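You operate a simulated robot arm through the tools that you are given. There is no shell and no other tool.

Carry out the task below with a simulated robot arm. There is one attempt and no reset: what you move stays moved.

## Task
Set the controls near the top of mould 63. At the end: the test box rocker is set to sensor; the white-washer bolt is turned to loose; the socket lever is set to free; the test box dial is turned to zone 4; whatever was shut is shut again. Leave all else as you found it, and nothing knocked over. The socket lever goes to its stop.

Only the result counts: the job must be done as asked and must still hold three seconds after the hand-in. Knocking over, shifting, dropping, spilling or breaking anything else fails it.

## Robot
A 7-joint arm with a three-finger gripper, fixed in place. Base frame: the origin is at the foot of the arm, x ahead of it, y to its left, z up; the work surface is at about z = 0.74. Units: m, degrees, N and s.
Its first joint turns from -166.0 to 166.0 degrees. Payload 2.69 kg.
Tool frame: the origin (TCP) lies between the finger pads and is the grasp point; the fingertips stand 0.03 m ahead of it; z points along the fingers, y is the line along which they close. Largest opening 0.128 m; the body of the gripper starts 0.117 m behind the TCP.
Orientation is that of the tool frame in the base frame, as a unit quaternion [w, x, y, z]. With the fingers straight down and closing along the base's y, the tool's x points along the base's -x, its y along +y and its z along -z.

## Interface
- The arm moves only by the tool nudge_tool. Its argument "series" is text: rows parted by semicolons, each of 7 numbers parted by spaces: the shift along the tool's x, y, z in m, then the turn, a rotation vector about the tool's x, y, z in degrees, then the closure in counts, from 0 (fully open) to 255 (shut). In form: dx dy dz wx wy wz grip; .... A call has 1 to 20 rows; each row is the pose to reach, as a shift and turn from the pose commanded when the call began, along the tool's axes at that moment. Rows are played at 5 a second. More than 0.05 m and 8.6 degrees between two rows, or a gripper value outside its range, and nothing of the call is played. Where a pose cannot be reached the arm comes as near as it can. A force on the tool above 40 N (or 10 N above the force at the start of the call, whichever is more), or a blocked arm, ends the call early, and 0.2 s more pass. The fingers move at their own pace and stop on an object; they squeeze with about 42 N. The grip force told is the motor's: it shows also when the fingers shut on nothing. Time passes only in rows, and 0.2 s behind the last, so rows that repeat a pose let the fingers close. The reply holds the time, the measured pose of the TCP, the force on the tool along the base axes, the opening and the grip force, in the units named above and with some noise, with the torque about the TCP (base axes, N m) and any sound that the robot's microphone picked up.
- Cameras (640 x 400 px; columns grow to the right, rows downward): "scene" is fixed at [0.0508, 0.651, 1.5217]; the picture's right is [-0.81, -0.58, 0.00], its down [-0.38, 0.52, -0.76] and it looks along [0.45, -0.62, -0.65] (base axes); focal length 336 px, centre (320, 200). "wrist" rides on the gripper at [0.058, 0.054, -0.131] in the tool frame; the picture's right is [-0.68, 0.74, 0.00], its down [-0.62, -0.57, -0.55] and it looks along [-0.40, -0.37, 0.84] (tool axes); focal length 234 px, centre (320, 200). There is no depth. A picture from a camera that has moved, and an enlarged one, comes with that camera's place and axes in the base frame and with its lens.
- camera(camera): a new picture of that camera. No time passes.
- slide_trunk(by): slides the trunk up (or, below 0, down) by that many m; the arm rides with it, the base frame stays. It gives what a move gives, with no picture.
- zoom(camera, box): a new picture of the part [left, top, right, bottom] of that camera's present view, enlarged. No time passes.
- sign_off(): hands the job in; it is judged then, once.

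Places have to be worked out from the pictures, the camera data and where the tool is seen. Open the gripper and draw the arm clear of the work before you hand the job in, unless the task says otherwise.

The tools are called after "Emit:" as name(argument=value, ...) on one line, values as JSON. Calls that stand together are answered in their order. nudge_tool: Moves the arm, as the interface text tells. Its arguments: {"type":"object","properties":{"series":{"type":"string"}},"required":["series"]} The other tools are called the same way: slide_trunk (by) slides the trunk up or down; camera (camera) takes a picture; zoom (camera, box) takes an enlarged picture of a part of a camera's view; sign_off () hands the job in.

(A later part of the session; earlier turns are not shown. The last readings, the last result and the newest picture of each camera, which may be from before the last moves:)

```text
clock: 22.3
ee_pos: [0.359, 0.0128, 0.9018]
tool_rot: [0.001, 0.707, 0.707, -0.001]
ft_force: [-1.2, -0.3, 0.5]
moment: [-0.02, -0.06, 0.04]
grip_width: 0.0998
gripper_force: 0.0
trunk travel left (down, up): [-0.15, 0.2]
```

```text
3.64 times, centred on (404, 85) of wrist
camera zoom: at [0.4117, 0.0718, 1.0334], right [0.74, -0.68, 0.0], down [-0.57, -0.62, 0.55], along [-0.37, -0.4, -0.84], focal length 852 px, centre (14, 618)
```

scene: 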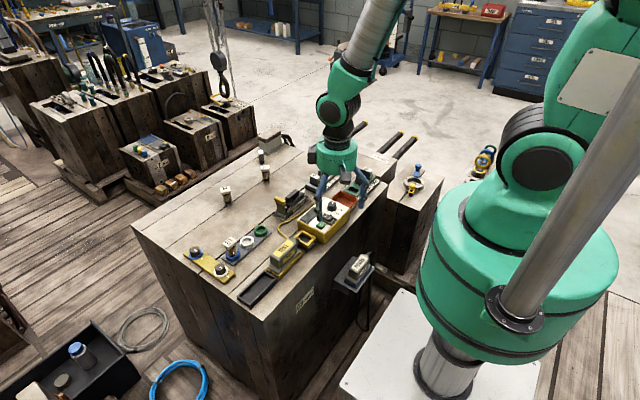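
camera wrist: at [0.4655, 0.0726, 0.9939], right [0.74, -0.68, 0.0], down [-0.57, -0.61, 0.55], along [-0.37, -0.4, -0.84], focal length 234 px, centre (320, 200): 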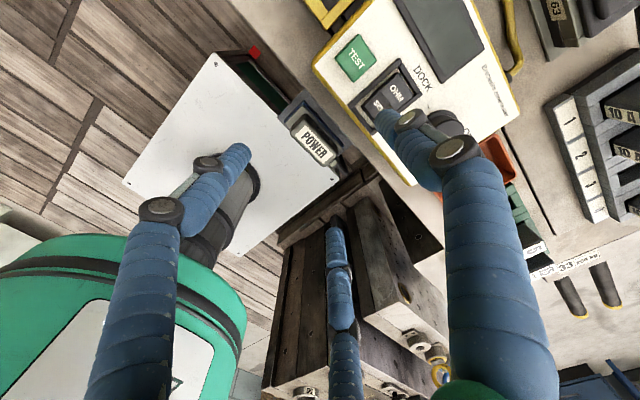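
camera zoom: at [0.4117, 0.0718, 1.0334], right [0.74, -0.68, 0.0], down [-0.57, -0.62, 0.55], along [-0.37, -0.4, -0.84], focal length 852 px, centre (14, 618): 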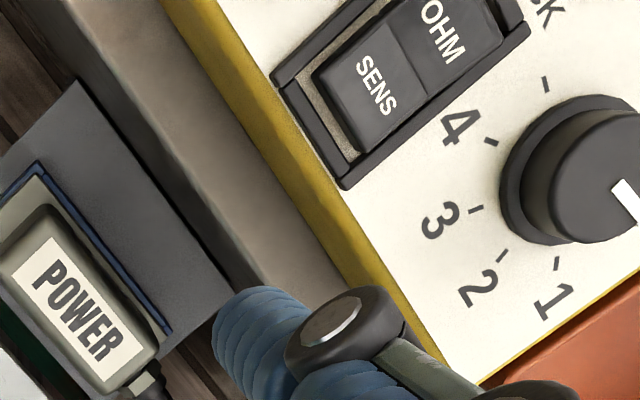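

The rocker is now set to SENS. Next is the dial, which I estimate at (0.4965, -0.0395), knob top z≈0.81. It must turn ~160° clockwise from above, so in free air I unwind the wrist to yaw +70° above the dial with the fingers at ~48 mm opening.

Emit:
nudge_tool(series="-0.0027 0.0072 -0.001 0 0 -8.4 160; -0.0055 0.0145 -0.002 0 0 -16.8 160; -0.0082 0.0217 -0.003 0 0 -25.2 160; -0.011 0.029 -0.004 0 0 -33.6 160; -0.0137 0.0362 -0.005 0 0 -42 160; -0.0165 0.0434 -0.006 0 0 -50.4 160; -0.0192 0.0507 -0.007 0 0 -58.8 160; -0.022 0.0579 -0.008 0 0 -67.2 160; -0.0247 0.0652 -0.009 0 0 -75.6 160; -0.0275 0.0724 -0.01 0 0 -84 160; -0.0302 0.0796 -0.011 0 0 -92.4 160; -0.033 0.0869 -0.012 0 0 -100.8 160; -0.0357 0.0941 -0.013 0 0 -109.2 160; -0.0385 0.1014 -0.014 0 0 -117.6 160; -0.0412 0.1086 -0.015 0 0 -126 160; -0.044 0.1158 -0.016 0 0 -134.4 160; -0.0467 0.1231 -0.017 0 0 -142.8 160; -0.0495 0.1303 -0.018 0 0 -151.2 160; -0.0523 0.1375 -0.019 0 0 -159.6 160; -0.0523 0.1375 -0.019 0 0 -159.6 160")

Emit:
camera(camera="wrist")

Emit:
zoom(camera="scene", box=[280, 140, 408, 220])

```text
clock: 26.5
ee_pos: [0.4978, -0.0366, 0.9218]
tool_rot: [0.001, -0.571, 0.821, -0.001]
ft_force: [0.2, 0.3, 0.4]
moment: [0.01, -0.01, -0.02]
grip_width: 0.0478
gripper_force: 0.1
trunk travel left (down, up): [-0.15, 0.2]
```

```text
taken
camera wrist: at [0.4277, -0.0736, 1.0527], right [-0.46, 0.89, 0.0], down [0.74, 0.38, 0.55], along [0.49, 0.25, -0.84], focal length 234 px, centre (320, 200)
```

wrist: 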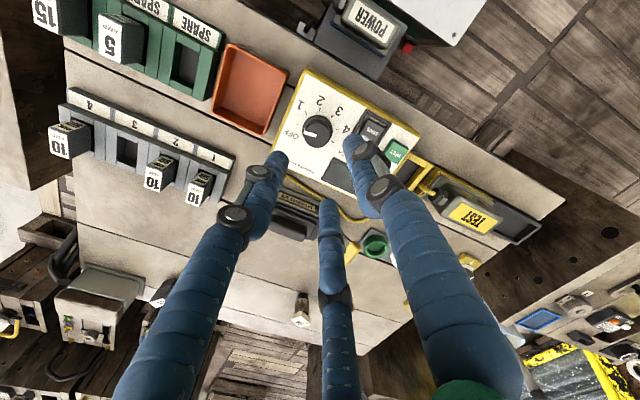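

```text
5.00 times, centred on (344, 180) of scene
camera zoom: at [0.0508, 0.651, 1.5217], right [-0.81, -0.58, 0.0], down [-0.38, 0.52, -0.76], along [0.45, -0.62, -0.65], focal length 1681 px, centre (200, 300)
```

zoom: 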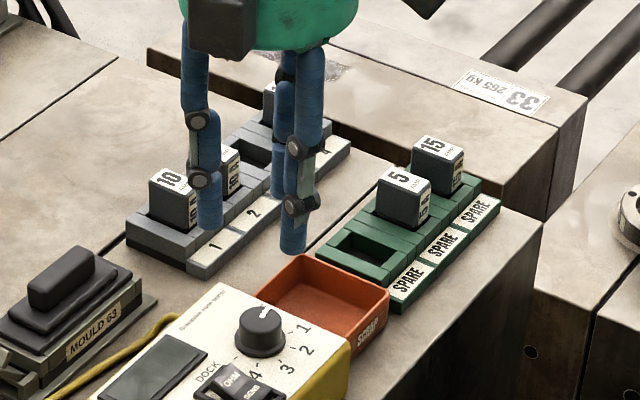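

I use this new viewpoint to refine the dial's position before descending.

Emit:
zoom(camera="wrist", box=[280, 90, 376, 150])

```text
6.67 times, centred on (328, 120) of wrist
camera zoom: at [0.4277, -0.0736, 1.0527], right [-0.46, 0.89, 0.0], down [0.74, 0.38, 0.55], along [0.49, 0.25, -0.84], focal length 1561 px, centre (267, 733)
```

zoom: 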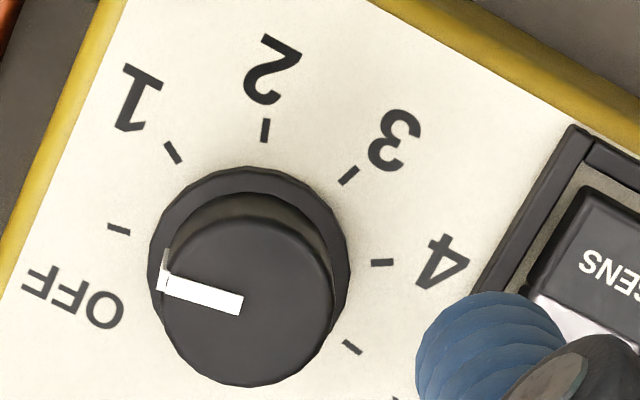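

Both views agree: dial at about (0.4973, -0.041), 40° between positions. I centre and descend to just above the knob (tips at z≈0.82).

Emit:
nudge_tool(series="0.0043 -0.001 0.025 0 0 0 160; 0.0043 -0.001 0.05 0 0 0 160; 0.0043 -0.001 0.07 0 0 0 160; 0.0043 -0.001 0.07 0 0 0 160")

Emit:
zoom(camera="wrist", box=[240, 120, 400, 220])

Emit:
zoom(camera="scene", box=[300, 170, 380, 220])

```text
clock: 27.5
ee_pos: [0.4976, -0.0422, 0.8511]
tool_rot: [0.001, -0.571, 0.821, -0.001]
ft_force: [0.1, -0.2, -0.1]
moment: [-0.04, 0.03, -0.01]
grip_width: 0.0477
gripper_force: 0.0
trunk travel left (down, up): [-0.15, 0.2]
```

```text
4.00 times, centred on (320, 170) of wrist
camera zoom: at [0.4257, -0.0777, 0.9828], right [-0.45, 0.89, 0.0], down [0.74, 0.38, 0.55], along [0.49, 0.25, -0.84], focal length 937 px, centre (320, 320)
```

zoom: 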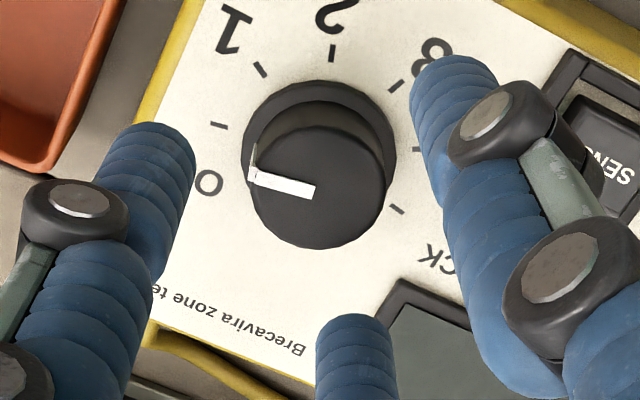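

```text
8.00 times, centred on (340, 195) of scene
camera zoom: at [0.0508, 0.651, 1.5217], right [-0.81, -0.58, 0.0], down [-0.38, 0.52, -0.76], along [0.45, -0.62, -0.65], focal length 2689 px, centre (160, 240)
```

zoom: 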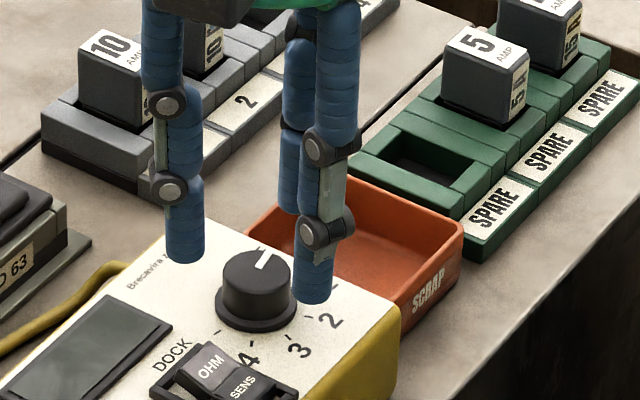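

The three tips are centred around the knob to within a millimetre. I lower to tip z≈0.799 and close on it.

Emit:
nudge_tool(series="0 0 0.008 0 0 0 160; 0 0 0.016 0 0 0 160; 0 0 0.022 0 0 0 160; 0 0 0.022 0 0 0 190; 0 0 0.022 0 0 0 215; 0 0 0.022 0 0 0 240; 0 0 0.022 0 0 0 255; 0 0 0.022 0 0 0 255")

Emit:
zoom(camera="wrist", box=[240, 120, 400, 220])

Emit:
zoom(camera="scene", box=[300, 170, 380, 220])

```text
clock: 29.4
ee_pos: [0.499, -0.041, 0.829]
tool_rot: [0.001, -0.571, 0.821, -0.002]
ft_force: [6.0, 18.4, -6.1]
moment: [0.73, -0.23, 0.01]
grip_width: 0.0271
gripper_force: 45.0
trunk travel left (down, up): [-0.15, 0.2]
stopped in row 8: the force on the tool passed its limit at 41 N (the readings are from after the stop); the commanded pose is now the measured one
```

```text
4.00 times, centred on (320, 170) of wrist
camera zoom: at [0.4279, -0.0771, 0.9611], right [-0.46, 0.89, 0.0], down [0.74, 0.38, 0.55], along [0.49, 0.25, -0.83], focal length 937 px, centre (320, 320)
```

zoom: 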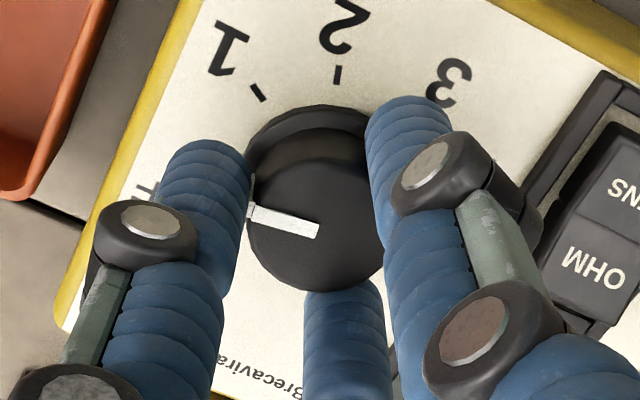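

```text
8.00 times, centred on (340, 195) of scene
camera zoom: at [0.0508, 0.651, 1.5217], right [-0.81, -0.58, 0.0], down [-0.38, 0.52, -0.76], along [0.45, -0.62, -0.65], focal length 2689 px, centre (160, 240)
```

zoom: 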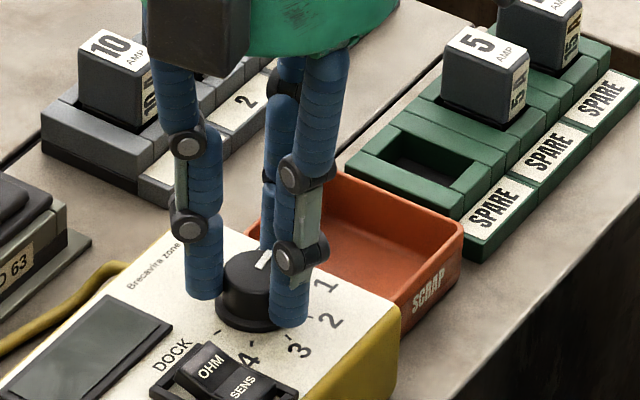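

The fingers hold the knob (27 mm) but with an 18 N side load toward +y, so the knob is slightly to +y of the hand. I shift 1.5 mm that way (tool -x) to relieve it and read again.

Emit:
nudge_tool(series="-0.001 0 0 0 0 0 255; -0.0015 0 0 0 0 0 255")

```text
clock: 30.0
ee_pos: [0.4989, -0.0412, 0.8298]
tool_rot: [0.002, -0.571, 0.821, -0.002]
ft_force: [6.1, 9.7, -6.0]
moment: [0.16, -0.08, -0.01]
grip_width: 0.0272
gripper_force: 45.3
trunk travel left (down, up): [-0.15, 0.2]
```

The side load dropped. I shift a little more in the direction of the remaining force.

Emit:
nudge_tool(series="-0.001 -0.0004 0 0 0 0 255; -0.0014 -0.0008 0 0 0 0 255")

```text
clock: 30.6
ee_pos: [0.4977, -0.0411, 0.8291]
tool_rot: [0.001, -0.57, 0.821, -0.001]
ft_force: [-4.6, -16.4, -1.2]
moment: [-0.7, 0.18, 0.0]
grip_width: 0.0269
gripper_force: 45.7
trunk travel left (down, up): [-0.15, 0.2]
```

Slightly overshot; I go back about 0.9 mm.

Emit:
nudge_tool(series="0.0005 0.0001 0 0 0 0 255; 0.0009 0.0002 0 0 0 0 255")

```text
clock: 31.2
ee_pos: [0.4992, -0.0411, 0.83]
tool_rot: [0.001, -0.571, 0.821, -0.001]
ft_force: [-1.3, -6.8, -9.4]
moment: [-0.12, 0.03, -0.06]
grip_width: 0.0268
gripper_force: 45.2
trunk travel left (down, up): [-0.15, 0.2]
```

Nearly balanced. Now I turn the dial clockwise (seen from above) by 80° as a first half and check the result.

Emit:
nudge_tool(series="0 0 0 0 0 8 255; 0 0 0 0 0 16 255; 0 0 0 0 0 24 255; 0 0 0 0 0 32 255; 0 0 0 0 0 40 255; 0 0 0 0 0 48 255; 0 0 0 0 0 56 255; 0 0 0 0 0 64 255; 0 0 0 0 0 72 255; 0 0 0 0 0 80 255")

Emit:
zoom(camera="wrist", box=[240, 120, 400, 220])

Emit:
zoom(camera="scene", box=[300, 170, 380, 220])

```text
clock: 33.4
ee_pos: [0.5001, -0.0404, 0.8287]
tool_rot: [0.001, 0.091, 0.996, 0.0]
ft_force: [-6.9, 5.1, -20.3]
moment: [0.18, 0.46, 0.0]
grip_width: 0.0267
gripper_force: 45.3
trunk travel left (down, up): [-0.15, 0.2]
```

```text
4.00 times, centred on (320, 170) of wrist
camera zoom: at [0.451, 0.0228, 0.9613], right [0.8, 0.6, 0.0], down [0.5, -0.67, 0.55], along [0.33, -0.44, -0.83], focal length 937 px, centre (320, 320)
```

zoom: 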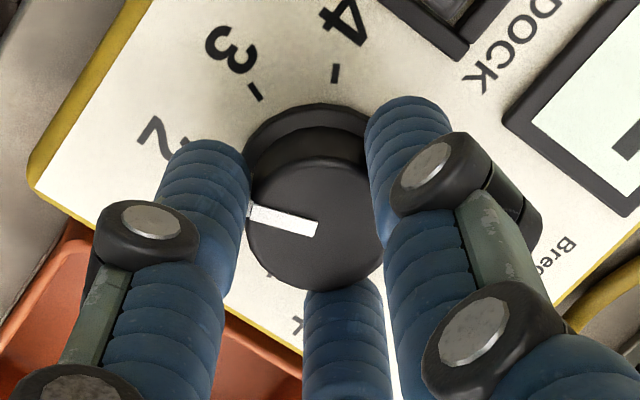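

```text
8.00 times, centred on (340, 195) of scene
camera zoom: at [0.0508, 0.651, 1.5217], right [-0.81, -0.58, 0.0], down [-0.38, 0.52, -0.76], along [0.45, -0.62, -0.65], focal length 2689 px, centre (160, 240)
```

zoom: 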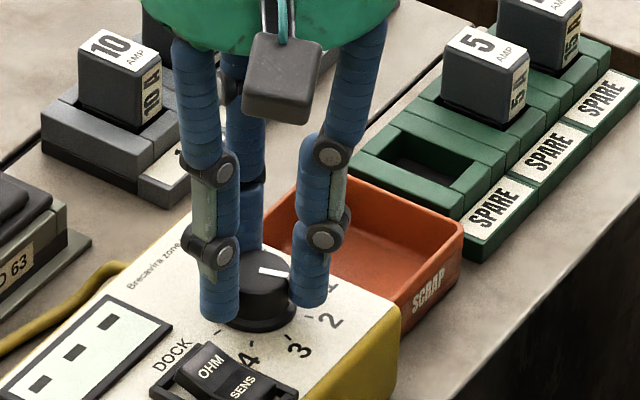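

The dial follows the hand (pointer now around zone 2, and the display has switched on). I turn the second 80°, easing down about 1 mm to relieve the vertical load.

Emit:
nudge_tool(series="0 0 0.0005 0 0 8 255; 0 0 0.001 0 0 16 255; 0 0 0.001 0 0 24 255; 0 0 0.001 0 0 32 255; 0 0 0.001 0 0 40 255; 0 0 0.001 0 0 48 255; 0 0 0.001 0 0 56 255; 0 0 0.001 0 0 64 255; 0 0 0.001 0 0 72 255; 0 0 0.001 0 0 80 255")

Emit:
zoom(camera="wrist", box=[240, 120, 400, 220])

Emit:
zoom(camera="scene", box=[300, 170, 380, 220])

```text
clock: 35.6
ee_pos: [0.4987, -0.0408, 0.8301]
tool_rot: [0.002, 0.71, 0.704, 0.001]
ft_force: [-21.3, -0.9, 19.6]
moment: [-0.03, 0.69, 0.04]
grip_width: 0.0268
gripper_force: 45.1
trunk travel left (down, up): [-0.15, 0.2]
```

```text
4.00 times, centred on (320, 170) of wrist
camera zoom: at [0.5525, 0.0176, 0.9617], right [0.73, -0.68, 0.0], down [-0.57, -0.61, 0.55], along [-0.37, -0.4, -0.84], focal length 937 px, centre (320, 320)
```

zoom: 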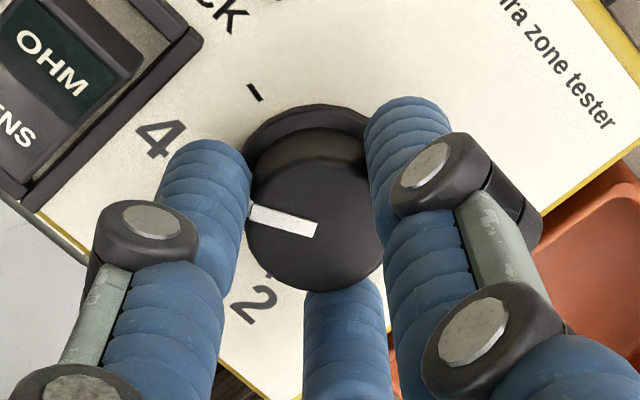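

```text
8.00 times, centred on (340, 195) of scene
camera zoom: at [0.0508, 0.651, 1.5217], right [-0.81, -0.58, 0.0], down [-0.38, 0.52, -0.76], along [0.45, -0.62, -0.65], focal length 2689 px, centre (160, 240)
```

zoom: 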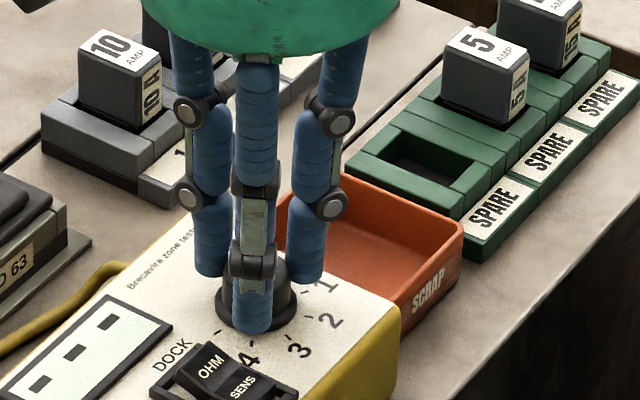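

The hand turned 160° with the pointer fixed in it, so it should now be at 4. I relieve the load, open only slightly (to stay clear of the rocker frame), lift off and check the pointer.

Emit:
nudge_tool(series="0 -0.0008 -0.001 0 0 0 255; 0 -0.0008 -0.001 0 0 0 230; 0 -0.0008 -0.001 0 0 0 185; 0 -0.0008 -0.001 0 0 0 185; 0 -0.0008 -0.015 0 0 0 185; 0 -0.0008 -0.035 0 0 0 185; 0 -0.03 -0.07 0 0 0 160; 0 -0.07 -0.09 0 0 0 160; 0 -0.07 -0.09 0 0 0 160")

Emit:
camera(camera="wrist")

Emit:
zoom(camera="scene", box=[290, 180, 370, 230])

```text
clock: 37.6
ee_pos: [0.4271, -0.0409, 0.9185]
tool_rot: [0.003, 0.709, 0.705, 0.002]
ft_force: [-0.9, -0.7, 0.3]
moment: [-0.01, -0.11, -0.01]
grip_width: 0.0477
gripper_force: 0.1
trunk travel left (down, up): [-0.15, 0.2]
```

```text
taken
camera wrist: at [0.4803, 0.0174, 1.0512], right [0.73, -0.68, 0.01], down [-0.57, -0.61, 0.55], along [-0.37, -0.4, -0.84], focal length 234 px, centre (320, 200)
```

wrist: 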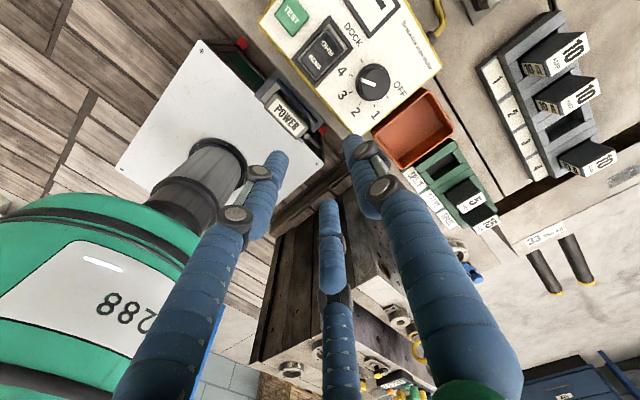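

```text
8.00 times, centred on (330, 205) of scene
camera zoom: at [0.0508, 0.651, 1.5217], right [-0.81, -0.58, 0.0], down [-0.38, 0.52, -0.76], along [0.45, -0.62, -0.65], focal length 2689 px, centre (240, 160)
```

zoom: 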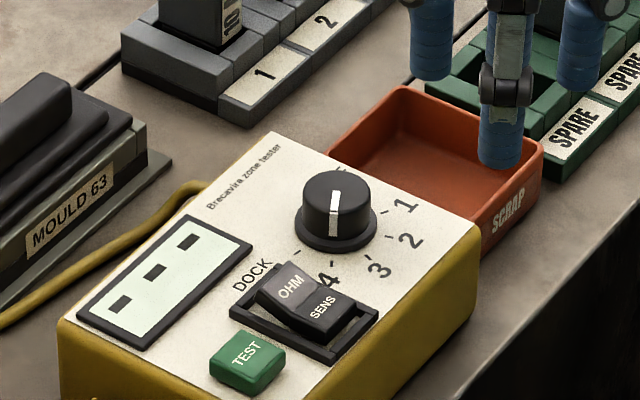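

Emit:
zoom(camera="wrist", box=[325, 50, 421, 120])

```text
5.71 times, centred on (373, 85) of wrist
camera zoom: at [0.4803, 0.0174, 1.0512], right [0.73, -0.68, 0.01], down [-0.57, -0.61, 0.55], along [-0.37, -0.4, -0.84], focal length 1338 px, centre (17, 857)
```

zoom: 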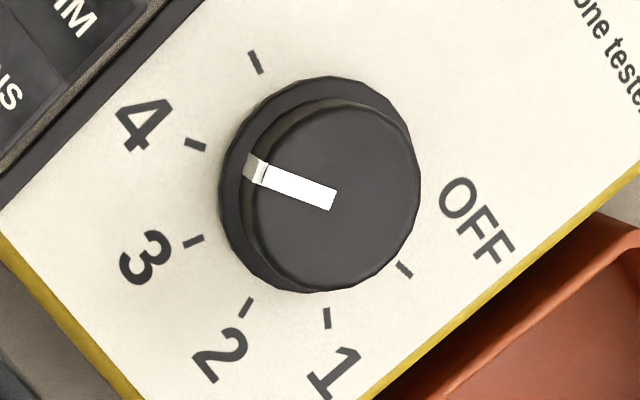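

The pointer is on 4's tick, rocker on SENS, nothing else disturbed. Next the white-washer bolt near (0.623, 0.333): I travel at this height to a spot from which the wrist camera looks at it.

Emit:
nudge_tool(series="0.04 0.0235 -0.005 0 0 0 160; 0.08 0.047 -0.005 0 0 0 160; 0.12 0.0705 -0.005 0 0 0 160; 0.16 0.094 -0.005 0 0 0 160; 0.2 0.1175 -0.005 0 0 0 160; 0.24 0.141 -0.005 0 0 0 160; 0.28 0.1645 -0.005 0 0 0 160; 0.32 0.188 -0.005 0 0 0 160; 0.36 0.2115 -0.005 0 0 0 120; 0.4 0.235 -0.005 0 0 0 80; 0.446 0.259 -0.005 0 0 0 0; 0.446 0.259 -0.005 0 0 0 0; 0.446 0.259 -0.005 0 0 0 0")

Emit:
camera(camera="wrist")

Emit:
zoom(camera="wrist", box=[256, 140, 384, 240])

```text
refused: row 11 steps farther than a row can; nothing moved
```

```text
taken
camera wrist: at [0.4803, 0.0174, 1.0512], right [0.73, -0.68, 0.01], down [-0.57, -0.61, 0.55], along [-0.37, -0.4, -0.84], focal length 234 px, centre (320, 200)
```

wrist: 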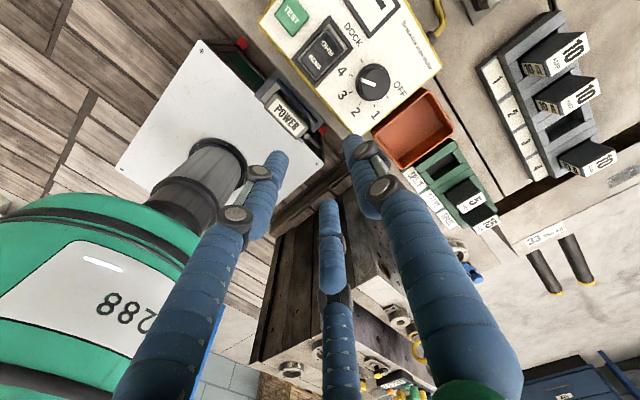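

```text
4.00 times, centred on (320, 190) of wrist
camera zoom: at [0.4803, 0.0174, 1.0512], right [0.73, -0.68, 0.01], down [-0.57, -0.61, 0.55], along [-0.37, -0.4, -0.84], focal length 937 px, centre (320, 240)
```

zoom: 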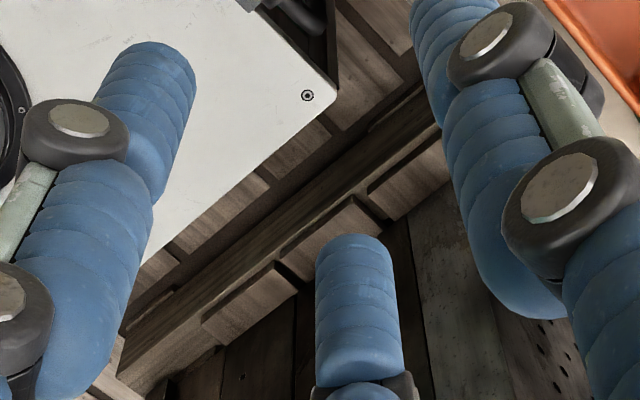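

The move was refused because of one overlong step; I resend it with even steps.

Emit:
nudge_tool(series="0.0372 0.0216 -0.005 0 0 0 160; 0.0743 0.0432 -0.005 0 0 0 160; 0.1115 0.0648 -0.005 0 0 0 160; 0.1487 0.0863 -0.005 0 0 0 160; 0.1858 0.1079 -0.005 0 0 0 160; 0.223 0.1295 -0.005 0 0 0 160; 0.2602 0.1511 -0.005 0 0 0 160; 0.2973 0.1727 -0.005 0 0 0 160; 0.3345 0.1943 -0.005 0 0 0 120; 0.3717 0.2158 -0.005 0 0 0 80; 0.4088 0.2374 -0.005 0 0 0 40; 0.446 0.259 -0.005 0 0 0 0; 0.446 0.259 -0.005 0 0 0 0")

Emit:
camera(camera="wrist")

Emit:
zoom(camera="wrist", box=[256, 140, 384, 240])

```text
clock: 40.4
ee_pos: [0.6918, 0.4046, 0.9236]
tool_rot: [0.002, 0.71, 0.704, 0.001]
ft_force: [0.0, 0.4, -0.3]
moment: [-0.03, -0.01, 0.0]
grip_width: 0.1279
gripper_force: 0.0
trunk travel left (down, up): [-0.15, 0.2]
```

```text
taken
camera wrist: at [0.7453, 0.4626, 1.0559], right [0.73, -0.68, 0.0], down [-0.57, -0.61, 0.55], along [-0.37, -0.4, -0.84], focal length 234 px, centre (320, 200)
```

wrist: 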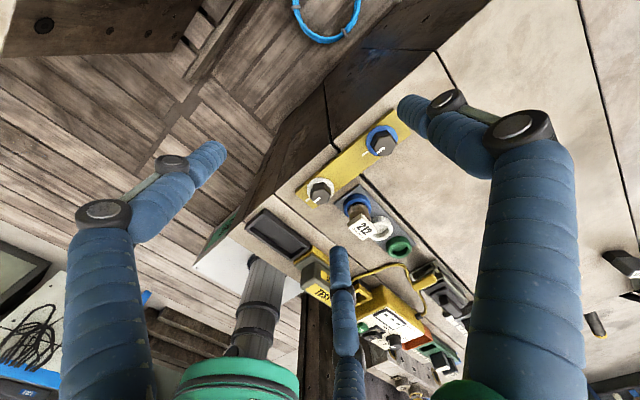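

```text
4.00 times, centred on (320, 190) of wrist
camera zoom: at [0.7453, 0.4626, 1.0559], right [0.73, -0.68, 0.0], down [-0.57, -0.61, 0.55], along [-0.37, -0.4, -0.84], focal length 937 px, centre (320, 240)
```

zoom: 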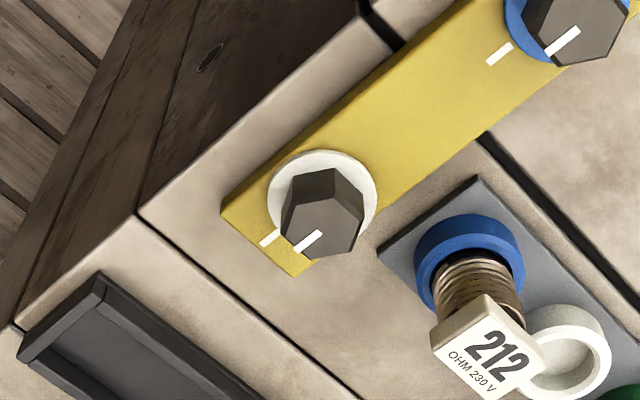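

I zoom more on the white-washer bolt for its hex orientation and exact place.

Emit:
zoom(camera="wrist", box=[296, 170, 344, 210])

Emit:
zoom(camera="scene", box=[200, 255, 240, 280])

```text
10.00 times, centred on (320, 190) of wrist
camera zoom: at [0.7453, 0.4626, 1.0559], right [0.73, -0.68, 0.0], down [-0.57, -0.61, 0.55], along [-0.37, -0.4, -0.84], focal length 2342 px, centre (320, 300)
```

zoom: 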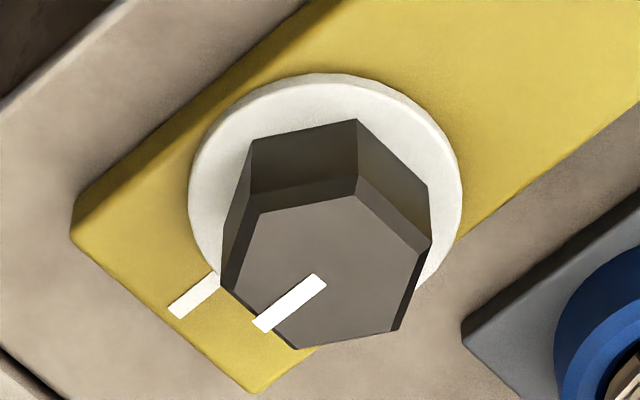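

```text
16.00 times, centred on (220, 268) of scene
camera zoom: at [0.0508, 0.651, 1.5217], right [-0.81, -0.58, 0.0], down [-0.38, 0.52, -0.76], along [0.45, -0.62, -0.65], focal length 5378 px, centre (1920, -880)
```

zoom: 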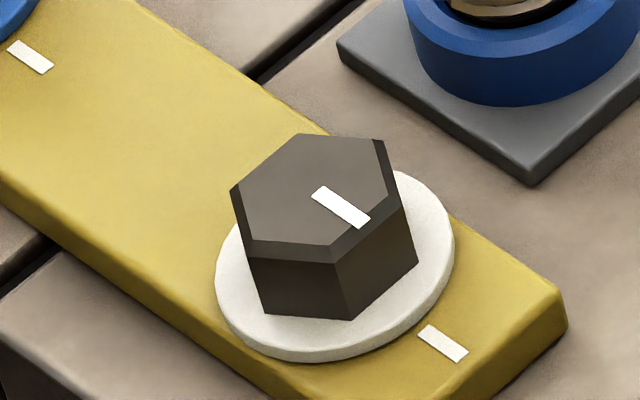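

The mark points at a flat toward -x, so flats face 0°, 60°, 120°…; with tool +y at 0° all three fingers land on flats. Bolt centre ≈ (0.6235, 0.3325), top z≈0.772, and the 212 fuse cap at about (0.644, 0.271) leaves room. I go above the bolt with the fingers at 48 mm.

Emit:
nudge_tool(series="-0.025 -0.023 0.005 0 0 0 160; -0.05 -0.046 0.01 0 0 -0.5 160; -0.0727 -0.0677 0.02 0 0 -0.5 160; -0.0727 -0.0677 0.05 0 0 -0.5 160; -0.0727 -0.0677 0.082 0 0 -0.5 160; -0.0727 -0.0677 0.082 0 0 -0.5 160")

Emit:
camera(camera="wrist")

Emit:
zoom(camera="wrist", box=[240, 120, 400, 220])

Emit:
zoom(camera="scene", box=[170, 210, 266, 290])

```text
clock: 41.8
ee_pos: [0.6227, 0.3332, 0.8411]
tool_rot: [0.002, 0.706, 0.708, 0.001]
ft_force: [0.6, 0.3, -0.5]
moment: [-0.02, 0.03, -0.01]
grip_width: 0.0481
gripper_force: 0.0
trunk travel left (down, up): [-0.15, 0.2]
```

```text
taken
camera wrist: at [0.6755, 0.392, 0.9732], right [0.74, -0.67, 0.0], down [-0.57, -0.62, 0.55], along [-0.37, -0.41, -0.84], focal length 234 px, centre (320, 200)
```

wrist: 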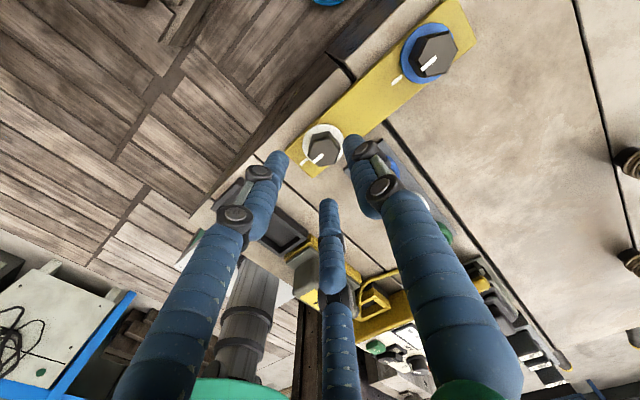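

```text
4.00 times, centred on (320, 170) of wrist
camera zoom: at [0.6755, 0.392, 0.9732], right [0.74, -0.67, 0.0], down [-0.57, -0.62, 0.55], along [-0.37, -0.41, -0.84], focal length 937 px, centre (320, 320)
```

zoom: 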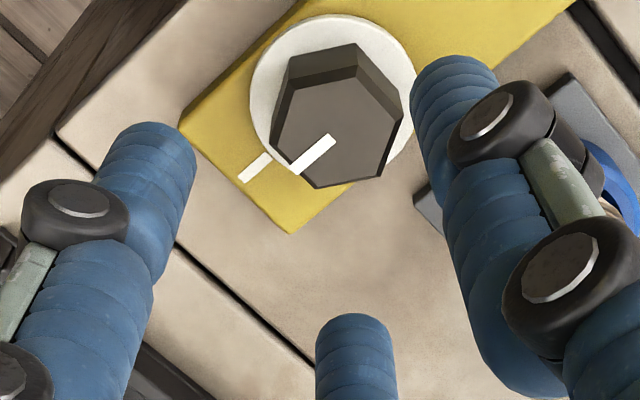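

```text
5.00 times, centred on (218, 250) of scene
camera zoom: at [0.0508, 0.651, 1.5217], right [-0.81, -0.58, 0.0], down [-0.38, 0.52, -0.76], along [0.45, -0.62, -0.65], focal length 1681 px, centre (830, -50)
```

zoom: 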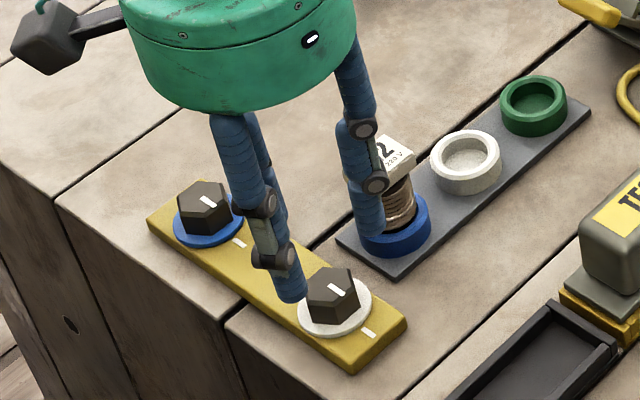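

I zoom on the bolt from this closer pose to confirm its centre relative to the hand.

Emit:
zoom(camera="wrist", box=[296, 115, 352, 175])

```text
6.67 times, centred on (324, 145) of wrist
camera zoom: at [0.6755, 0.392, 0.9732], right [0.74, -0.67, 0.0], down [-0.57, -0.62, 0.55], along [-0.37, -0.41, -0.84], focal length 1561 px, centre (293, 567)
```

zoom: 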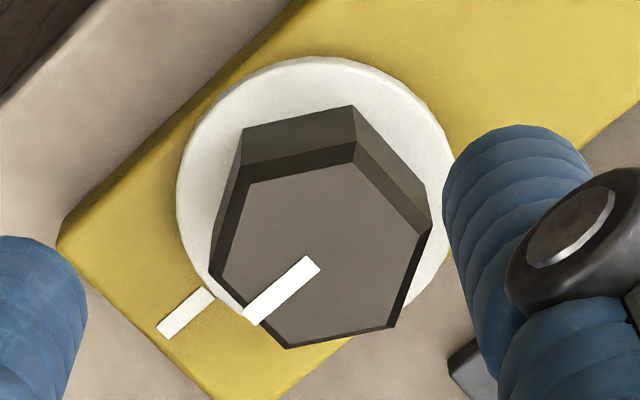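

The bolt's centre comes out at about (0.6245, 0.332), so I shift +2.5 mm in x and -1.7 mm in y, descend to tip z≈0.76 (above the washer) and close gently.

Emit:
nudge_tool(series="-0.0017 0.0025 0.015 0 0 0 160; -0.0017 0.0025 0.03 0 0 0 160; -0.0017 0.0025 0.042 0 0 0 160; -0.0017 0.0025 0.05 0 0 0 160; -0.0017 0.0025 0.05 0 0 0 160")

Emit:
zoom(camera="wrist", box=[240, 120, 400, 220])

Emit:
zoom(camera="scene", box=[170, 210, 266, 290])

```text
clock: 43.0
ee_pos: [0.6264, 0.3309, 0.792]
tool_rot: [0.002, 0.706, 0.708, 0.0]
ft_force: [-0.5, 0.3, 0.8]
moment: [0.01, 0.01, 0.01]
grip_width: 0.0476
gripper_force: 0.1
trunk travel left (down, up): [-0.15, 0.2]
```

```text
4.00 times, centred on (320, 170) of wrist
camera zoom: at [0.6793, 0.3896, 0.9234], right [0.74, -0.67, 0.0], down [-0.57, -0.62, 0.55], along [-0.37, -0.41, -0.84], focal length 937 px, centre (320, 320)
```

zoom: 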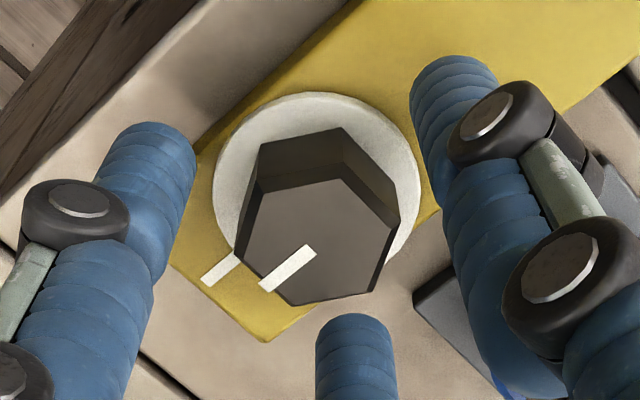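

```text
5.00 times, centred on (218, 250) of scene
camera zoom: at [0.0508, 0.651, 1.5217], right [-0.81, -0.58, 0.0], down [-0.38, 0.52, -0.76], along [0.45, -0.62, -0.65], focal length 1681 px, centre (830, -50)
```

zoom: 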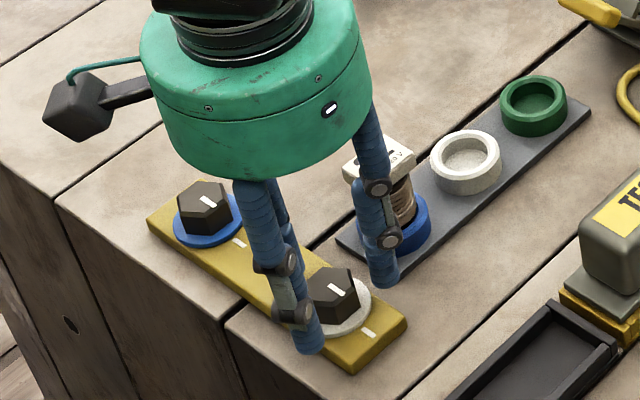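

Well centred. I lower 2 mm more and close on the hex in stages.

Emit:
nudge_tool(series="0 0 0.002 0 0 0 180; 0 0 0.002 0 0 0 200; 0 0 0.002 0 0 0 215; 0 0 0.002 0 0 0 230; 0 0 0.002 0 0 0 255; 0 0 0.002 0 0 0 255")

Emit:
zoom(camera="wrist", box=[240, 120, 400, 220])

```text
clock: 44.4
ee_pos: [0.6254, 0.3302, 0.7899]
tool_rot: [0.002, 0.707, 0.707, 0.001]
ft_force: [-7.7, -8.1, -0.1]
moment: [-0.18, 0.26, 0.01]
grip_width: 0.0266
gripper_force: 44.6
trunk travel left (down, up): [-0.15, 0.2]
```

```text
4.00 times, centred on (320, 170) of wrist
camera zoom: at [0.6785, 0.3893, 0.9212], right [0.74, -0.67, 0.0], down [-0.57, -0.62, 0.55], along [-0.37, -0.41, -0.84], focal length 937 px, centre (320, 320)
```

zoom: 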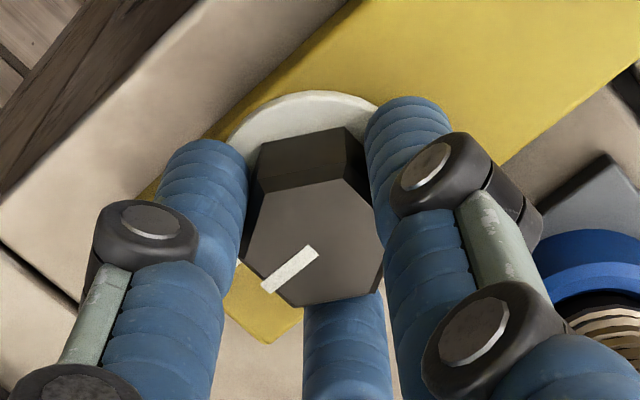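

Gripped at 26.6 mm with only ~11 N side load. I start turning counter-clockwise (loosening), 30° first, relieving the side load by half a millimetre.

Emit:
nudge_tool(series="-0.0005 -0.0005 0 0 0 -3 255; -0.0005 -0.0005 0 0 0 -9 255; -0.0005 -0.0005 0 0 0 -16 255; -0.0005 -0.0005 0 0 0 -23 255; -0.0005 -0.0005 0 0 0 -30 255")

Emit:
zoom(camera="wrist", box=[240, 120, 400, 220])

Emit:
zoom(camera="scene", box=[170, 210, 266, 290])

```text
clock: 45.6
ee_pos: [0.6244, 0.3296, 0.7901]
tool_rot: [0.002, 0.498, 0.867, 0.001]
ft_force: [-12.4, 4.8, -4.3]
moment: [0.43, 0.13, -0.01]
grip_width: 0.027
gripper_force: 45.2
trunk travel left (down, up): [-0.15, 0.2]
```

```text
4.00 times, centred on (320, 170) of wrist
camera zoom: at [0.6416, 0.4083, 0.9218], right [0.98, -0.21, 0.0], down [-0.18, -0.82, 0.55], along [-0.11, -0.54, -0.84], focal length 937 px, centre (320, 320)
```

zoom: 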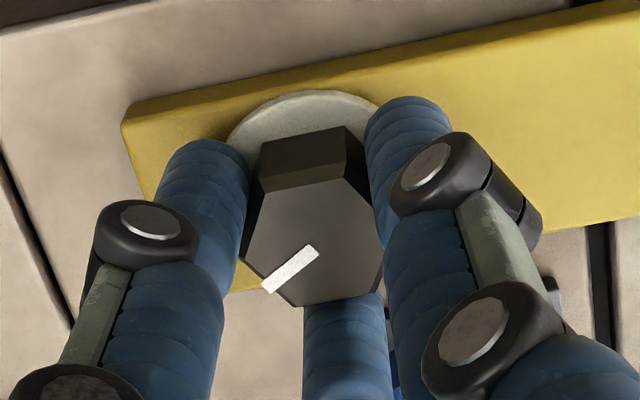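

```text
5.00 times, centred on (218, 250) of scene
camera zoom: at [0.0508, 0.651, 1.5217], right [-0.81, -0.58, 0.0], down [-0.38, 0.52, -0.76], along [0.45, -0.62, -0.65], focal length 1681 px, centre (830, -50)
```

zoom: 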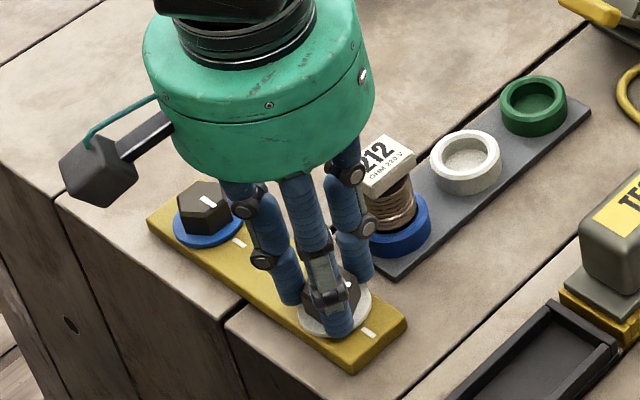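

The bolt turns freely with the hand. Before the finger passes the 212 fuse, I check that clearance closely.

Emit:
zoom(camera="scene", box=[210, 230, 250, 265])

Emit:
zoom(camera="wrist", box=[290, 170, 450, 300])

Emit:
camera(camera="wrist")

```text
11.43 times, centred on (230, 248) of scene
camera zoom: at [0.0508, 0.651, 1.5217], right [-0.81, -0.58, 0.0], down [-0.38, 0.52, -0.76], along [0.45, -0.62, -0.65], focal length 3842 px, centre (1349, -343)
```

zoom: 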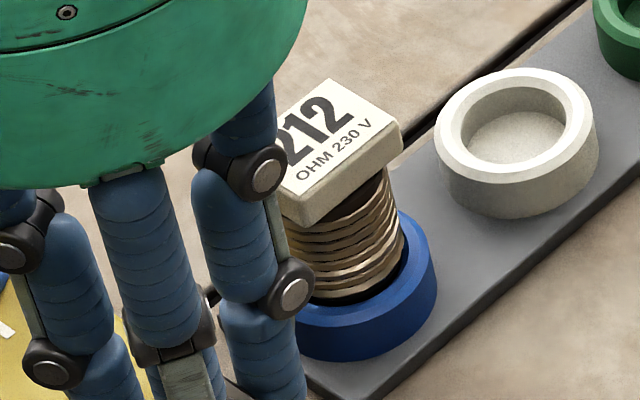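

```text
3.08 times, centred on (370, 235) of wrist
camera zoom: at [0.6416, 0.4083, 0.9218], right [0.98, -0.21, 0.0], down [-0.18, -0.82, 0.55], along [-0.11, -0.54, -0.84], focal length 720 px, centre (166, 92)
```

zoom: 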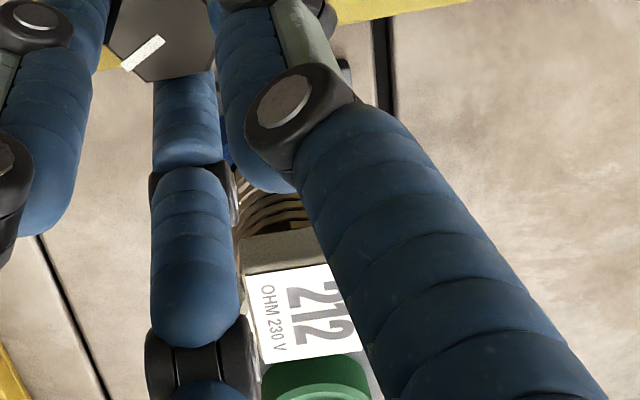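

```text
taken
camera wrist: at [0.6416, 0.4083, 0.9218], right [0.98, -0.21, 0.0], down [-0.18, -0.82, 0.55], along [-0.11, -0.54, -0.84], focal length 234 px, centre (320, 200)
```

wrist: 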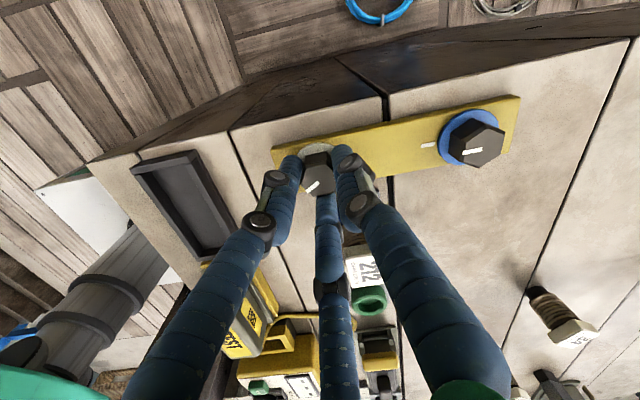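

The cap's nearest face is at y≈0.28 while the finger's knuckle reaches only to about y≈0.29 at that height, so it passes with about a centimetre. I continue turning 30° more.

Emit:
nudge_tool(series="0 0 0 0 0 -6 255; 0 0 0 0 0 -12 255; 0 0 0 0 0 -18 255; 0 0 0 0 0 -24 255; 0 0 0 0 0 -30 255")

Emit:
zoom(camera="wrist", box=[240, 120, 400, 220])

Emit:
zoom(camera="scene", box=[170, 210, 266, 290])

```text
clock: 46.8
ee_pos: [0.6239, 0.3297, 0.7898]
tool_rot: [0.003, 0.257, 0.966, 0.0]
ft_force: [-17.9, 14.5, -2.1]
moment: [0.57, 0.45, 0.0]
grip_width: 0.0269
gripper_force: 45.0
trunk travel left (down, up): [-0.15, 0.2]
```

```text
4.00 times, centred on (320, 170) of wrist
camera zoom: at [0.6004, 0.4064, 0.9221], right [0.95, 0.3, 0.0], down [0.25, -0.8, 0.55], along [0.17, -0.52, -0.83], focal length 937 px, centre (320, 320)
```

zoom: 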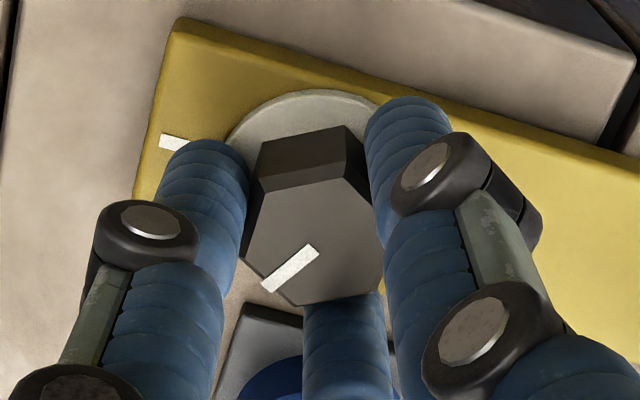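

```text
5.00 times, centred on (218, 250) of scene
camera zoom: at [0.0508, 0.651, 1.5217], right [-0.81, -0.58, 0.0], down [-0.38, 0.52, -0.76], along [0.45, -0.62, -0.65], focal length 1681 px, centre (830, -50)
```

zoom: 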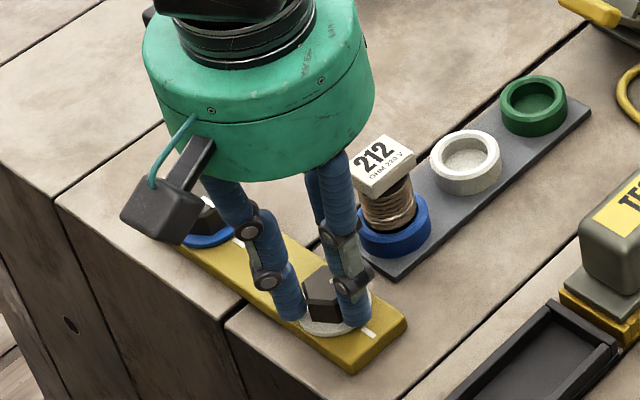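

60° done with no resistance. I shift ~1 mm to relieve the side load and turn to 90°, watching for a stop.

Emit:
nudge_tool(series="0.001 0.0002 0 0 0 -5 255; 0.001 0.0002 0 0 0 -10 255; 0.001 0.0002 0 0 0 -15 255; 0.001 0.0002 0 0 0 -20 255; 0.001 0.0002 0 0 0 -25 255; 0.001 0.0002 0 0 0 -30 255")

Emit:
zoom(camera="wrist", box=[240, 120, 400, 220])

```text
clock: 48.2
ee_pos: [0.6246, 0.3307, 0.7908]
tool_rot: [0.003, -0.002, 1.0, 0.0]
ft_force: [0.5, -9.1, 3.4]
moment: [-0.23, 0.05, -0.02]
grip_width: 0.027
gripper_force: 45.5
trunk travel left (down, up): [-0.15, 0.2]
```

```text
4.00 times, centred on (320, 170) of wrist
camera zoom: at [0.5656, 0.3841, 0.9222], right [0.67, 0.74, 0.0], down [0.61, -0.56, 0.55], along [0.41, -0.37, -0.83], focal length 937 px, centre (320, 320)
```

zoom: 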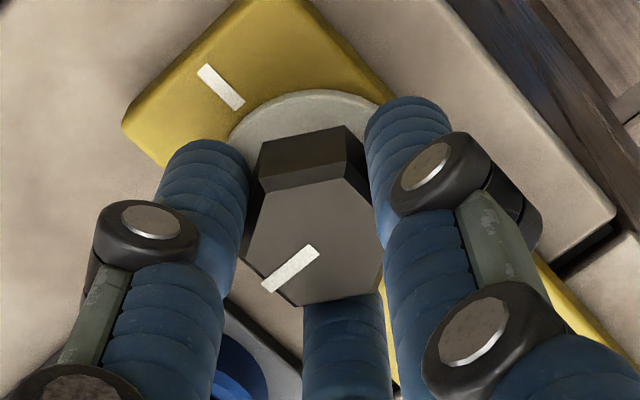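

At 90° there is still no resistance (torque about z ≈ 0). I continue carefully to look for the stop.

Emit:
nudge_tool(series="0 0 0 0 0 -4 255; 0 0 0 0 0 -8 255; 0 0 0 0 0 -12 255; 0 0 0 0 0 -16 255")

Emit:
zoom(camera="wrist", box=[240, 120, 400, 220])

```text
clock: 49.2
ee_pos: [0.6246, 0.3307, 0.7916]
tool_rot: [0.002, -0.141, 0.99, 0.0]
ft_force: [2.1, -9.9, 8.1]
moment: [-0.16, -0.1, -0.02]
grip_width: 0.027
gripper_force: 45.8
trunk travel left (down, up): [-0.15, 0.2]
```

```text
4.00 times, centred on (320, 170) of wrist
camera zoom: at [0.5531, 0.3659, 0.9222], right [0.44, 0.9, 0.0], down [0.75, -0.37, 0.55], along [0.5, -0.24, -0.83], focal length 937 px, centre (320, 320)
```

zoom: 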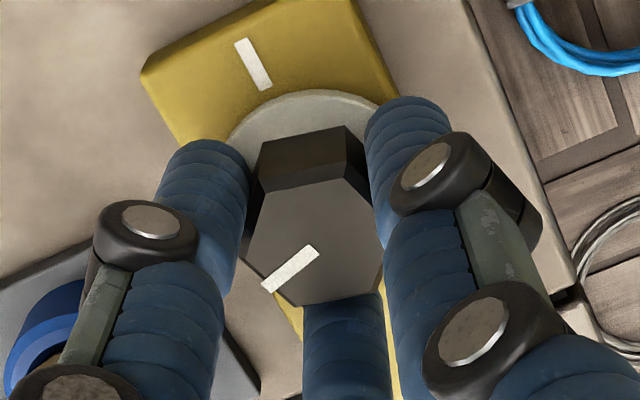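

Still free at 106°. I continue to 130° in small steps.

Emit:
nudge_tool(series="0 0 0 0 0 -4 255; 0 0 0 0 0 -8 255; 0 0 0 0 0 -12 255; 0 0 0 0 0 -16 255; 0 0 0 0 0 -20 255; 0 0 0 0 0 -24 255")

Emit:
zoom(camera="wrist", box=[240, 120, 400, 220])

Emit:
zoom(camera="scene", box=[190, 240, 254, 280])

```text
clock: 50.6
ee_pos: [0.6246, 0.33, 0.7917]
tool_rot: [0.004, -0.344, 0.939, -0.003]
ft_force: [-4.0, 8.3, 22.6]
moment: [0.24, 0.36, -0.03]
grip_width: 0.027
gripper_force: 45.3
trunk travel left (down, up): [-0.15, 0.2]
```

```text
4.00 times, centred on (320, 170) of wrist
camera zoom: at [0.5447, 0.3338, 0.9223], right [0.04, 1.0, 0.0], down [0.83, -0.03, 0.55], along [0.55, -0.02, -0.83], focal length 937 px, centre (320, 320)
```

zoom: 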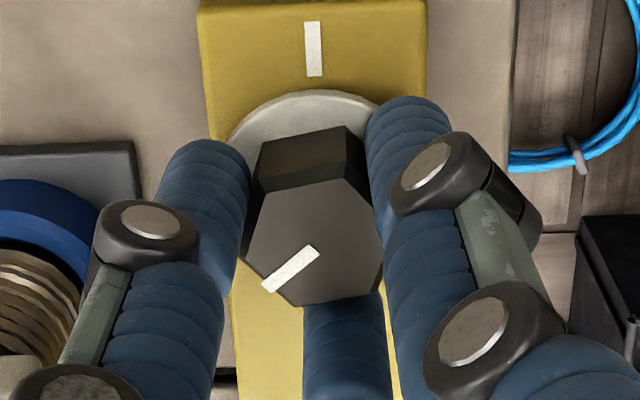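

```text
10.00 times, centred on (222, 260) of scene
camera zoom: at [0.0508, 0.651, 1.5217], right [-0.81, -0.58, 0.0], down [-0.38, 0.52, -0.76], along [0.45, -0.62, -0.65], focal length 3361 px, centre (1300, -400)
```

zoom: 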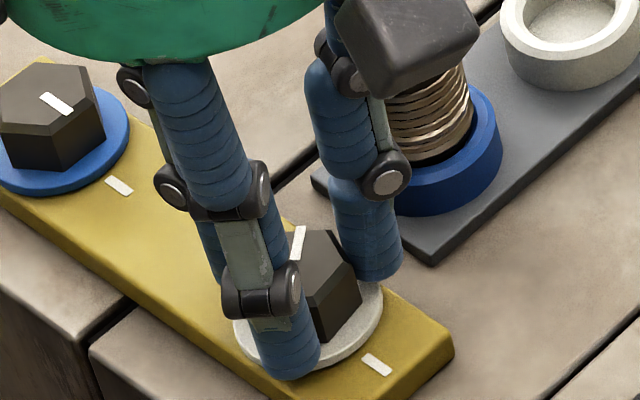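

At 130°, still turning freely; an upward push of 22 N is building (bolt rising or hand drift), so I raise 1 mm and continue toward 160°.

Emit:
nudge_tool(series="0 0 -0.001 0 0 -3 255; 0 0 -0.0015 0 0 -7 255; 0 0 -0.0015 0 0 -11 255; 0 0 -0.0015 0 0 -15 255; 0 0 -0.0015 0 0 -19 255; 0 0 -0.0015 0 0 -23 255")

Emit:
zoom(camera="wrist", box=[240, 120, 400, 220])

```text
clock: 52.0
ee_pos: [0.624, 0.3303, 0.7916]
tool_rot: [0.001, -0.524, 0.852, -0.001]
ft_force: [7.2, -2.0, 7.6]
moment: [-0.06, -0.19, -0.01]
grip_width: 0.0269
gripper_force: 45.5
trunk travel left (down, up): [-0.15, 0.2]
```

```text
4.00 times, centred on (320, 170) of wrist
camera zoom: at [0.55, 0.3027, 0.9231], right [-0.35, 0.94, 0.0], down [0.78, 0.3, 0.55], along [0.52, 0.19, -0.83], focal length 937 px, centre (320, 320)
```

zoom: 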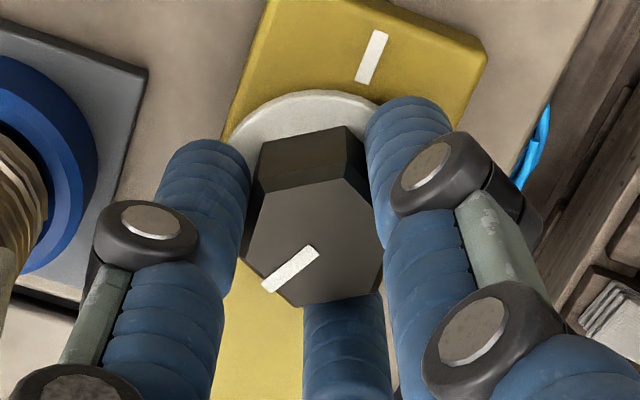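

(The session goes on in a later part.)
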